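You operate a simulated robot arm through the tools that you are given. There is no shell and no other tool. Be economical: measure what you need, move in short steps, check, and stop when the job is done.

Carry out the task below with a simulated robot arm. There is one attempt and no reset: what you move stays moved.

TASK
Put one of the green-striped eggs from the middle of the black board in the round blue tub.
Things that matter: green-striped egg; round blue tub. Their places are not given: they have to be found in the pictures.

It is judged by the outcome, as a careful person would: the job done as asked, and still so three seconds after it is handed in. It fails if anything else is knocked over, pushed out of place, dropped, spilled or broken.

THE ROBOT
A 6-joint arm with a two-finger parallel gripper, fixed in place. Base frame: the origin is at the foot of the arm, x ahead of it, y to its left, z up; the work surface is at about z = 0. Lengths are in mm, angles in degrees, forces in N, time in s.
With the tool pointing down near the work surface it reaches from about 140 to 580 mm from the base axis. Its first joint turns from -66.0 to 66.0 degrees. Payload 2.1 kg.
Tool frame: the origin (TCP) lies between the finger pads and is the grasp point; the fingertips stand 30 mm ahead of it; z points along the fingers, y is the line along which they close. The gripper opens to 94 mm. The fingers are 28 mm wide and 10 mm thick; the gripper's body (50 by 96 mm) begins 55 mm behind the TCP.
Orientation is that of the tool frame in the base frame, as a unit quaternion [w, x, y, z]. With the fingers straight down and closing along the base's y, the tool's x points along the base's -x, its y along +y and its z along -z.

THE INTERFACE
- The arm moves only by the tool nudge_tool. Its argument "steps" is a list of rows, each a list of 3 entries, a list of its own where there are three numbers: the shift along the tool's x, y, z in mm, then the turn about the tool's z in degrees, then the finger opening in mm, from 0 to 94. In form: [[[x, y, z], yaw, hand], ...]. A call has 1 to 12 rows; each row is the pose to reach, as a shift and turn from the pose commanded when the call began, along the tool's axes at that moment. A row lasts 0.2 s, in which the tool goes at most 50 mm and 8.6 degrees; a call with a longer step from one row to the next is refused whole, and so is a gripper value outside its range. A pose out of reach is approached as far as the arm can. The call stops where the force on the tool passes 40 N (or 10 N more than at its start, if that is more) or the arm is blocked; 0.2 s more then pass. The fingers move at their own pace (about 72 mm/s each) and stop on an object; they squeeze with about 37 N. The grip force told is the motor's: it shows also when the fingers shut on nothing. Time passes only in rows, and 0.2 s behind the last, so rows that repeat a pose let the fingers close. It gives the time, the measured TCP pose, the force on the tool (base axes), the opening and the grip force at its end, in the units of the frame above (readings bear some noise), and new pictures: "views" is both (left out), scene, wrist or none.
- Cameras (640 x 400 px; columns grow to the right, rows downward): "scene" is fixed at [34.5, -348.1, 494.6]; the picture's right is [0.91, -0.42, 0.00], its down [-0.20, -0.44, -0.87] and it looks along [0.36, 0.79, -0.49] (base axes); focal length 325 px, centre (320, 200). "wrist" rides on the gripper at [-37, 0, -58] in the tool frame; the picture's right is [0.00, -1.00, 0.00], its down [0.97, 0.00, -0.24] and it looks along [0.24, 0.00, 0.97] (tool axes); focal length 218 px, centre (320, 200).
- point_at(camera, pixels): for up to 12 pixels [column, row] of the newest picture of that camera ("zoom" is the newest enlarged one), the place [x, y, z] in the base frame of the surface seen there, good to about 2 mm, but the place of the scene camera against the robot may be out by one fixed shift of up to 12 mm in any direction. No time passes.
- inspect(camera, box): a new picture of the part [left, top, right, bottom] of that camera's present view, enlarged. No time passes.
- hand_in(): hands the job in; it is judged then, once.

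Work in short steps. Measure before you move; look again where a grasp or a placing could have gone wrong, and mend it. You have 60 turns and 120 pictures in all, the two below and enlarged ones among them. Open the gripper and draw the arm clear of the work before you hand the job in, unless the task says otherwise; then end with one line.

The tools are called after "Request:" as a command line: name --argument value ..., lists and objects as JSON in quotes. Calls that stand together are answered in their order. nudge_tool: Moves the arm, as the interface text tells. Its arguments: {"type":"object","properties":{"steps":{"type":"array","items":{"type":"array"}},"views":{"type":"string","enum":["both","scene","wrist","none"]}},"required":["steps"]} The other tools are called the same way: point_at (camera, pixels) gives the place of the surface under pixels of a picture; inspect (camera, box) takes an enlarged picture of a part of a camera's view; hand_in () hands the job in.

At the start:

```text
time: 0.0
tcp_pos: [328.1, 162.4, 267.6]
orientation: [0.0, 0.0, 1.0, 0.0]
contact_force: [-0.6, -0.1, 0.9]
gripper_width: 94.0
grasp_force: 0.1
```

scene: 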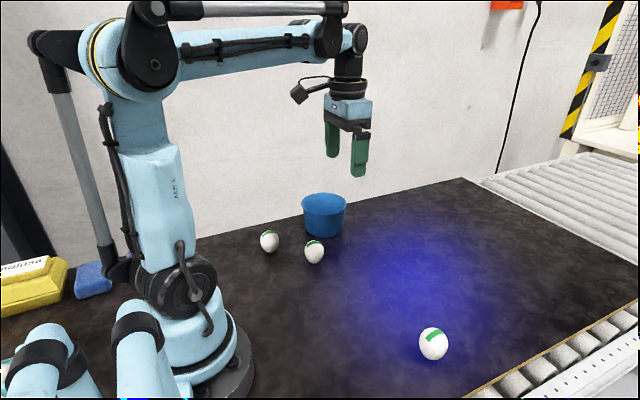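
wrist: 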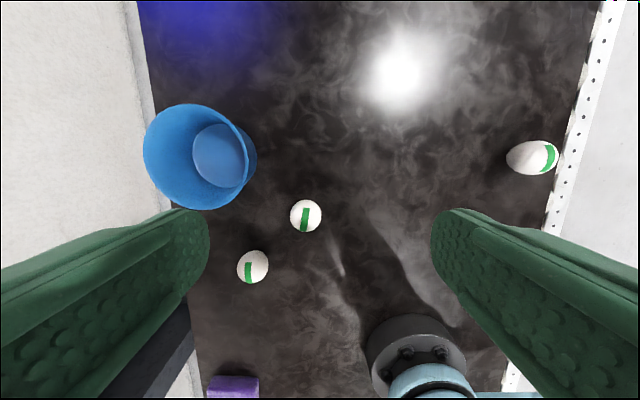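

The scene shows three eggs at (269,241), (314,251) and (433,343), and the tub at (324,215). I'll measure them with both cameras and enlarge the view.

Request:
point_at --camera "wrist" --pixels '[[305, 216], [252, 266], [532, 157], [220, 155], [145, 155], [255, 155], [195, 104], [195, 209], [305, 260], [232, 388], [320, 100], [555, 240]]'

Request:
point_at --camera "scene" --pixels '[[269, 241], [314, 251], [433, 343], [324, 235], [303, 200], [346, 200], [324, 194], [324, 210], [460, 180], [470, 395], [92, 280]]'

Request:
inspect --camera "scene" --box '[230, 170, 390, 270]'

Request:
inspect --camera "wrist" --box '[130, 90, 370, 300]'

```text
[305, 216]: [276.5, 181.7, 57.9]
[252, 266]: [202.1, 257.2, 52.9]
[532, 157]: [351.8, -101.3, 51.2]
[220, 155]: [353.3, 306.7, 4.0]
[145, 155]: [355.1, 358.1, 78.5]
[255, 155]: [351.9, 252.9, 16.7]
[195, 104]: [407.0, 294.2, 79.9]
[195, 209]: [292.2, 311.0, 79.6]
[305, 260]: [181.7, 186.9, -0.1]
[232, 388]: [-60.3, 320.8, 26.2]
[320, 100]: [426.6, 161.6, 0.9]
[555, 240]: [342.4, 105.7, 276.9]
```

```text
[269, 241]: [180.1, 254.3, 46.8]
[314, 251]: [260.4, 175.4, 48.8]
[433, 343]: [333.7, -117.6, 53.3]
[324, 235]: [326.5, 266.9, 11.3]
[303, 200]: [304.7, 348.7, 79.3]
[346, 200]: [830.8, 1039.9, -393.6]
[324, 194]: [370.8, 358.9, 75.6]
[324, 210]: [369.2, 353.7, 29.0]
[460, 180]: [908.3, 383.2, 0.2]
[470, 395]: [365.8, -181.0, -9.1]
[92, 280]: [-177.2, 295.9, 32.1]
```

```text
4.00 times, centred on (310, 220) of scene
```

zoom: 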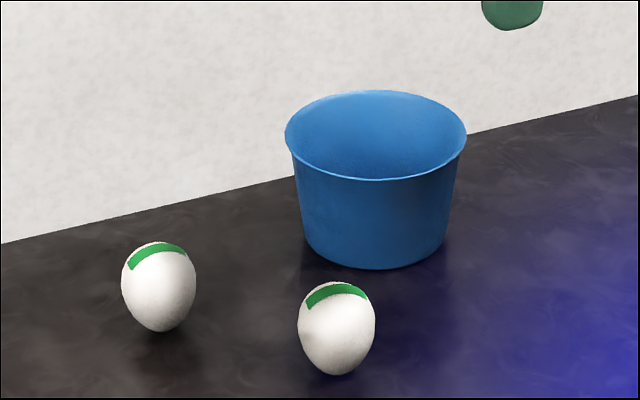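

```text
1.90 times, centred on (250, 195) of wrist
```

zoom: 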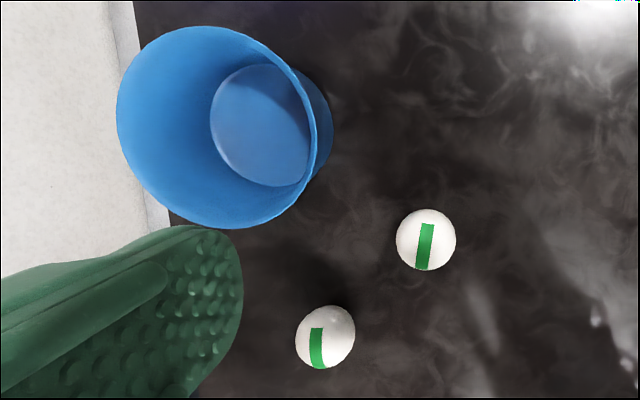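

All eggs stand upright. The one most in the middle of the board is centred near (267, 184), about 58 tall. The tub is centred near (350, 301) with its rim at z≈79. I'll move over the middle egg, stop well above it, and re-measure.

Request:
nudge_tool --steps '[[[30, 10, 0], 0, 94], [[60.5, 21, 0], 0, 94], [[60.5, 21, 40], 0, 94], [[60.5, 21, 80], 0, 94], [[60.5, 21, 120], 0, 94], [[60.5, 21, 140], 0, 94], [[60.5, 21, 140], 0, 94]]'

```text
time: 1.6
tcp_pos: [267.1, 185.0, 127.7]
orientation: [0.0, 0.0, 1.0, -0.001]
contact_force: [-0.3, 0.6, -0.3]
gripper_width: 94.1
grasp_force: 0.0
```

scene: 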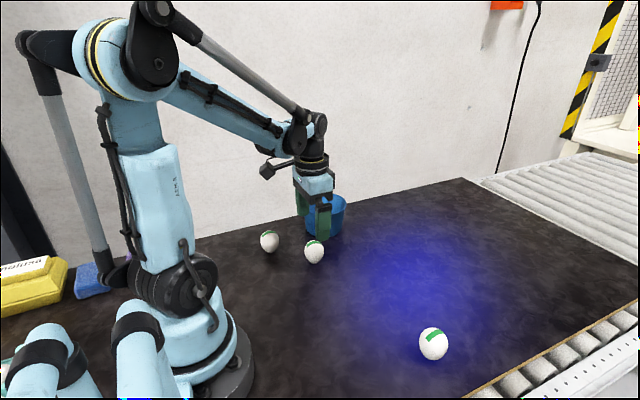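
wrist: 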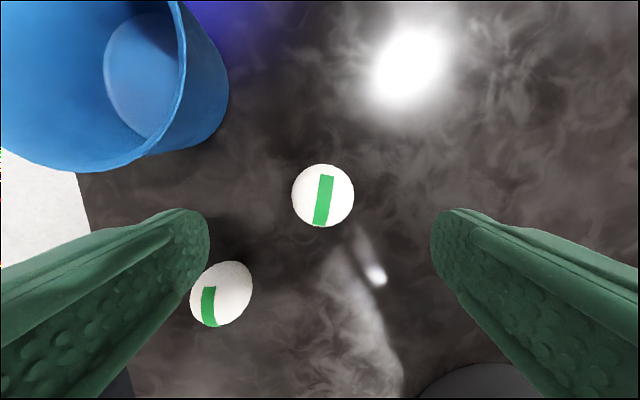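

The egg is at (323,195), which projects to about (268.7, 183), within 2 mm of the TCP, and is about 43 mm wide. The fingers straddle it clear of the second egg, so I'll correct slightly and descend to z≈36.

Request:
nudge_tool --steps '[[[-1.3, -1.2, 25], 0, 94], [[-1.3, -1.2, 50], 0, 94], [[-1.3, -1.2, 75], 0, 94], [[-1.3, -1.2, 92], 0, 94], [[-1.3, -1.2, 92], 0, 94]]'

```text
time: 2.8
tcp_pos: [268.6, 181.1, 34.3]
orientation: [-0.001, 0.0, 1.0, 0.0]
contact_force: [0.8, 0.0, 0.4]
gripper_width: 93.9
grasp_force: 0.0
```

scene: 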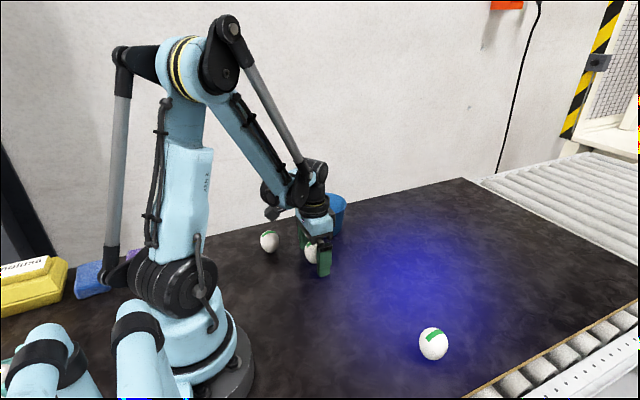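
wrist: 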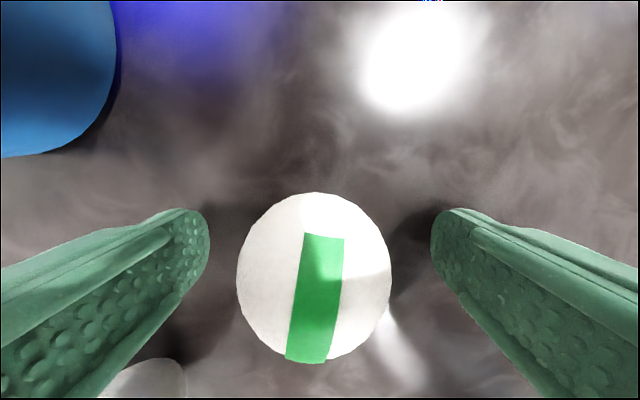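

The egg sits centred between the fingers at (314,278), about 1.5 mm to tool +y. I'll correct that and close gently.

Request:
nudge_tool --steps '[[[1, 1.5, 0], 0, 80], [[1, 1.5, 0], 0, 65], [[1, 1.5, 0], 0, 55], [[1, 1.5, 0], 0, 48], [[1, 1.5, 0], 0, 42], [[1, 1.5, 0], 0, 38], [[1, 1.5, 0], 0, 38]]'

```text
time: 4.4
tcp_pos: [269.0, 183.5, 36.2]
orientation: [0.0, 0.0, 1.0, 0.001]
contact_force: [0.7, -0.4, 0.3]
gripper_width: 44.0
grasp_force: 8.9
```

scene: 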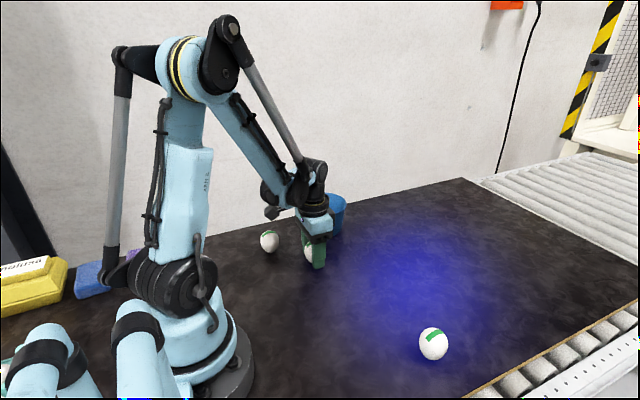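
wrist: 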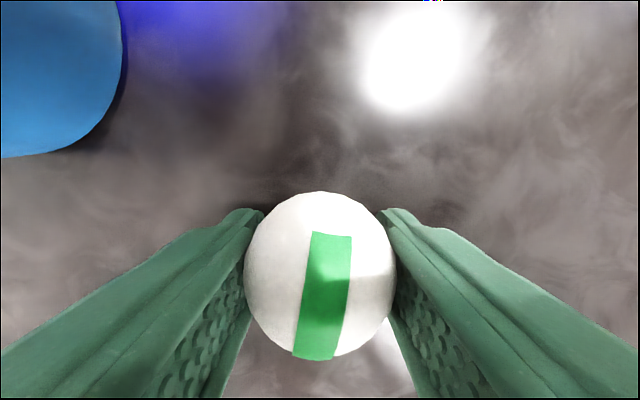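

The fingers stopped at 44 mm with 8.9 N. I'll close the command a bit more and lift slowly straight up to check the hold.

Request:
nudge_tool --steps '[[[0, 0, 0], 0, 35], [[0, 0, -8], 0, 35], [[0, 0, -25], 0, 35], [[0, 0, -50], 0, 35], [[0, 0, -80], 0, 35], [[0, 0, -110], 0, 35], [[0, 0, -130], 0, 35], [[0, 0, -130], 0, 35]]'

```text
time: 6.2
tcp_pos: [267.7, 183.9, 166.3]
orientation: [-0.001, -0.001, 1.0, 0.001]
contact_force: [-0.1, 0.1, -0.5]
gripper_width: 43.5
grasp_force: 9.3
```

scene: 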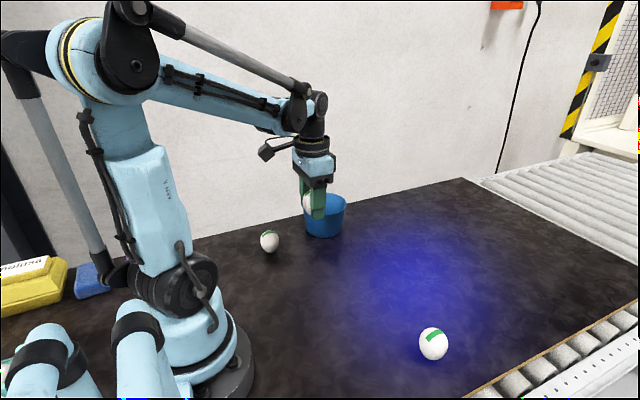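
wrist: 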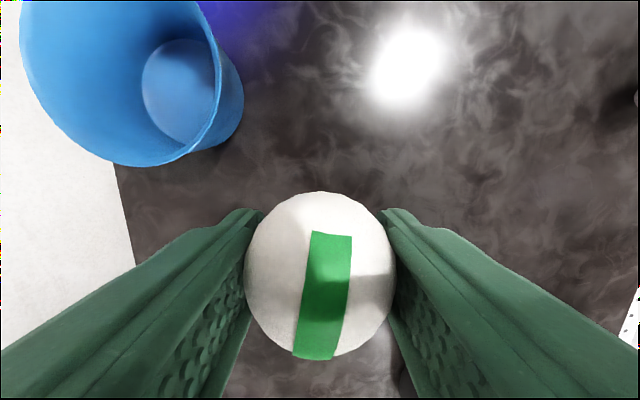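

The egg is held. I'll measure the tub floor, rim and the wall before moving over the tub.

Request:
point_at --camera "wrist" --pixels '[[145, 92], [212, 92], [180, 42], [182, 138], [214, 60], [22, 60], [110, 165], [190, 148], [15, 200], [110, 175], [60, 135], [200, 20]]'

```text
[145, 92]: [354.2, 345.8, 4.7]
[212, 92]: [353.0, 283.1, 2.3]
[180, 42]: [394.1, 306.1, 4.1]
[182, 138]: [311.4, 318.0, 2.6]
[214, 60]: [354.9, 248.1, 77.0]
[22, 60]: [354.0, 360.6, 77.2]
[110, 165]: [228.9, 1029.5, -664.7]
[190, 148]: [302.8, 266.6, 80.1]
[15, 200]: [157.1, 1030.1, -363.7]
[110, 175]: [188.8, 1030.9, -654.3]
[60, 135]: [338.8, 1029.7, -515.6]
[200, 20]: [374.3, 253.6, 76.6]
```

The tub centre is at (353, 304), its floor is at z≈4 with radius about 41, and the rim is at z≈78. I'll carry the egg over it at the present height, where its bottom is at about z=130.

Request:
nudge_tool --steps '[[[-20, 28, 0], 0, 35], [[-42, 60, 0], 0, 35], [[-64, 92, 0], 0, 35], [[-84.5, 120.5, 0], 0, 35], [[-84.5, 120.5, 0], 0, 35], [[-84.5, 120.5, 0], 0, 35]]'

```text
time: 7.6
tcp_pos: [352.9, 304.2, 167.0]
orientation: [0.0, 0.001, 1.0, 0.0]
contact_force: [0.0, 0.3, -1.3]
gripper_width: 43.8
grasp_force: 9.8
```

scene: 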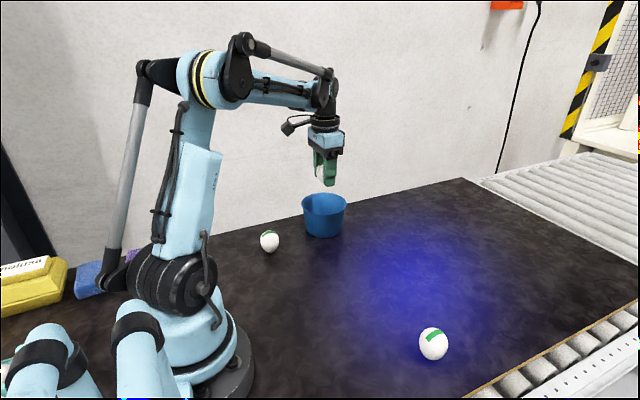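
wrist: 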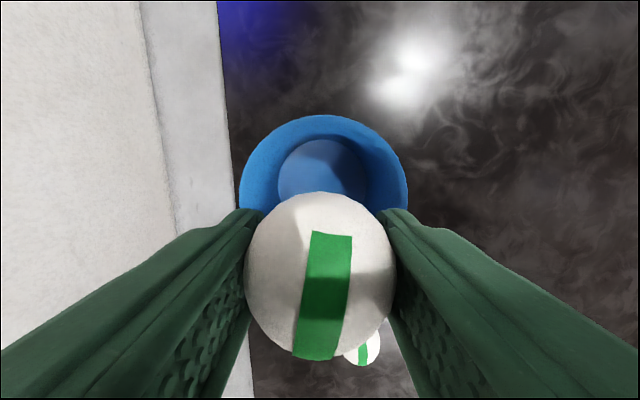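

The egg is centred over the tub, with the rim spanning columns 240–408. I'll lower it to TCP z≈44, which puts the egg about 3 mm above the floor, slowing near the end.

Request:
nudge_tool --steps '[[[0, 0, 25], 0, 35], [[0, 0, 50], 0, 35], [[0, 0, 75], 0, 35], [[0, 0, 95], 0, 35], [[0, 0, 110], 0, 35], [[0, 0, 118], 0, 35], [[0, 0, 123], 0, 35], [[0, 0, 123], 0, 35]]'

```text
time: 9.4
tcp_pos: [351.5, 305.4, 43.4]
orientation: [0.001, 0.0, 1.0, -0.001]
contact_force: [0.5, 0.9, -0.2]
gripper_width: 44.1
grasp_force: 8.7
```

scene: 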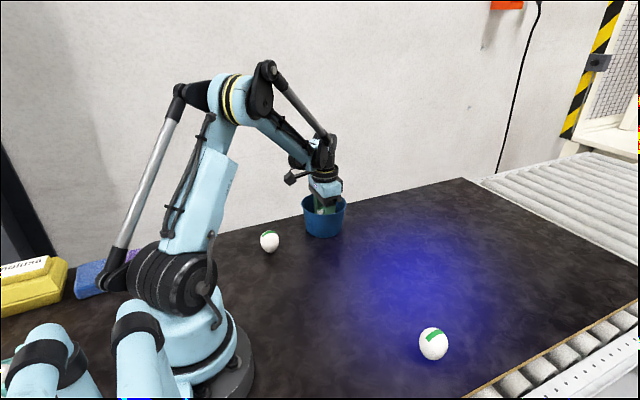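
wrist: 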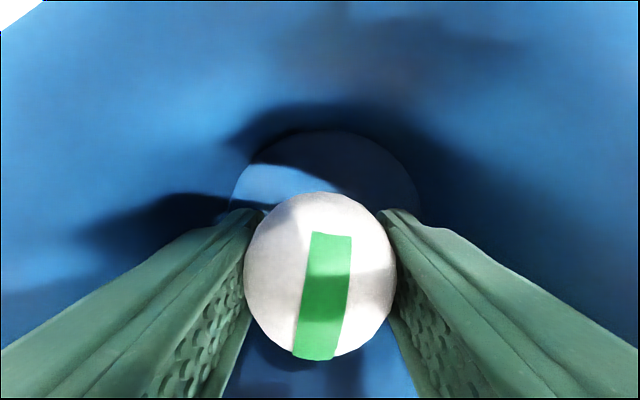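

There's been no contact and the egg is inside the tub. I'll lower 2 mm, open just to 52 mm to stay off the walls, and withdraw straight up.

Request:
nudge_tool --steps '[[[0, 0, 2], 0, 35], [[0, 0, 2], 0, 46], [[0, 0, 2], 0, 52], [[0, 0, 2], 0, 52], [[0, 0, -10], 0, 52], [[0, 0, -35], 0, 52], [[0, 0, -65], 0, 52], [[0, 0, -100], 0, 52], [[0, 0, -140], 0, 60], [[0, 0, -160], 0, 80], [[0, 0, -160], 0, 94]]'

```text
time: 11.8
tcp_pos: [353.4, 305.3, 202.7]
orientation: [0.001, 0.0, 1.0, 0.0]
contact_force: [0.1, -0.1, -0.3]
gripper_width: 94.1
grasp_force: 0.0
```

scene: 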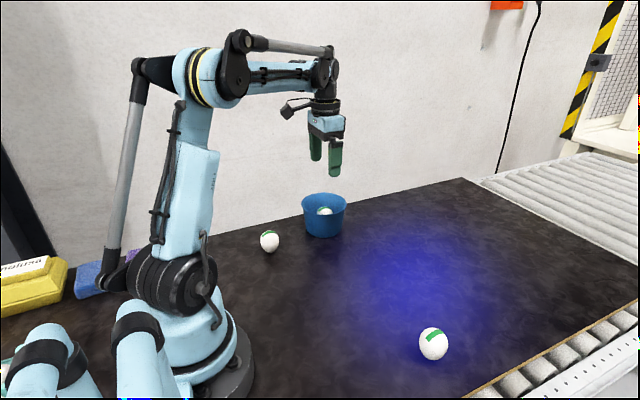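
wrist: 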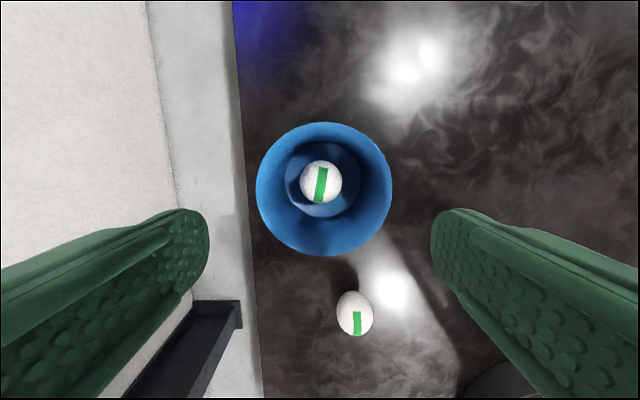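

The egg stands in the tub at wrist (320,182), the tub hasn't moved, and the other eggs are undisturbed. I'll draw the arm up and aside.

Request:
nudge_tool --steps '[[[0, 0, -30], 0, 94], [[0, -35, -60], 0, 94], [[0, -75, -65], 0, 94], [[0, -115, -65], 0, 94], [[0, -140, -65], 0, 94], [[0, -140, -65], 0, 94]]'

```text
time: 13.2
tcp_pos: [354.3, 164.7, 268.2]
orientation: [0.0, 0.001, 1.0, 0.0]
contact_force: [-1.1, -0.4, 0.8]
gripper_width: 94.0
grasp_force: 0.1
```

scene: 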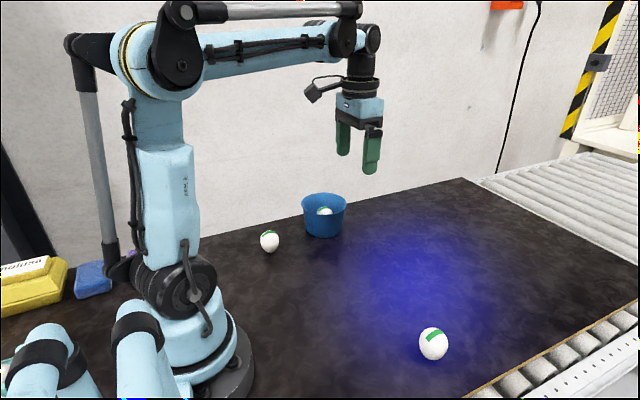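
wrist: 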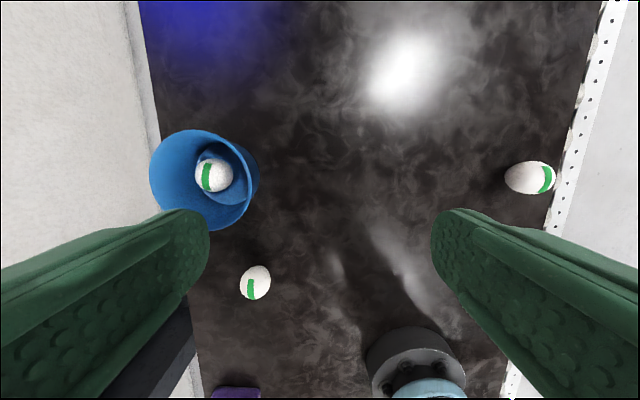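

The arm is clear, the gripper is open and the egg rests in the tub, so I'm handing in.

Request:
hand_in

```text
The job is handed in.
```

I put the green-striped egg nearest the middle of the black board into the round blue tub and handed the job in; the tub and the other two eggs did not move.
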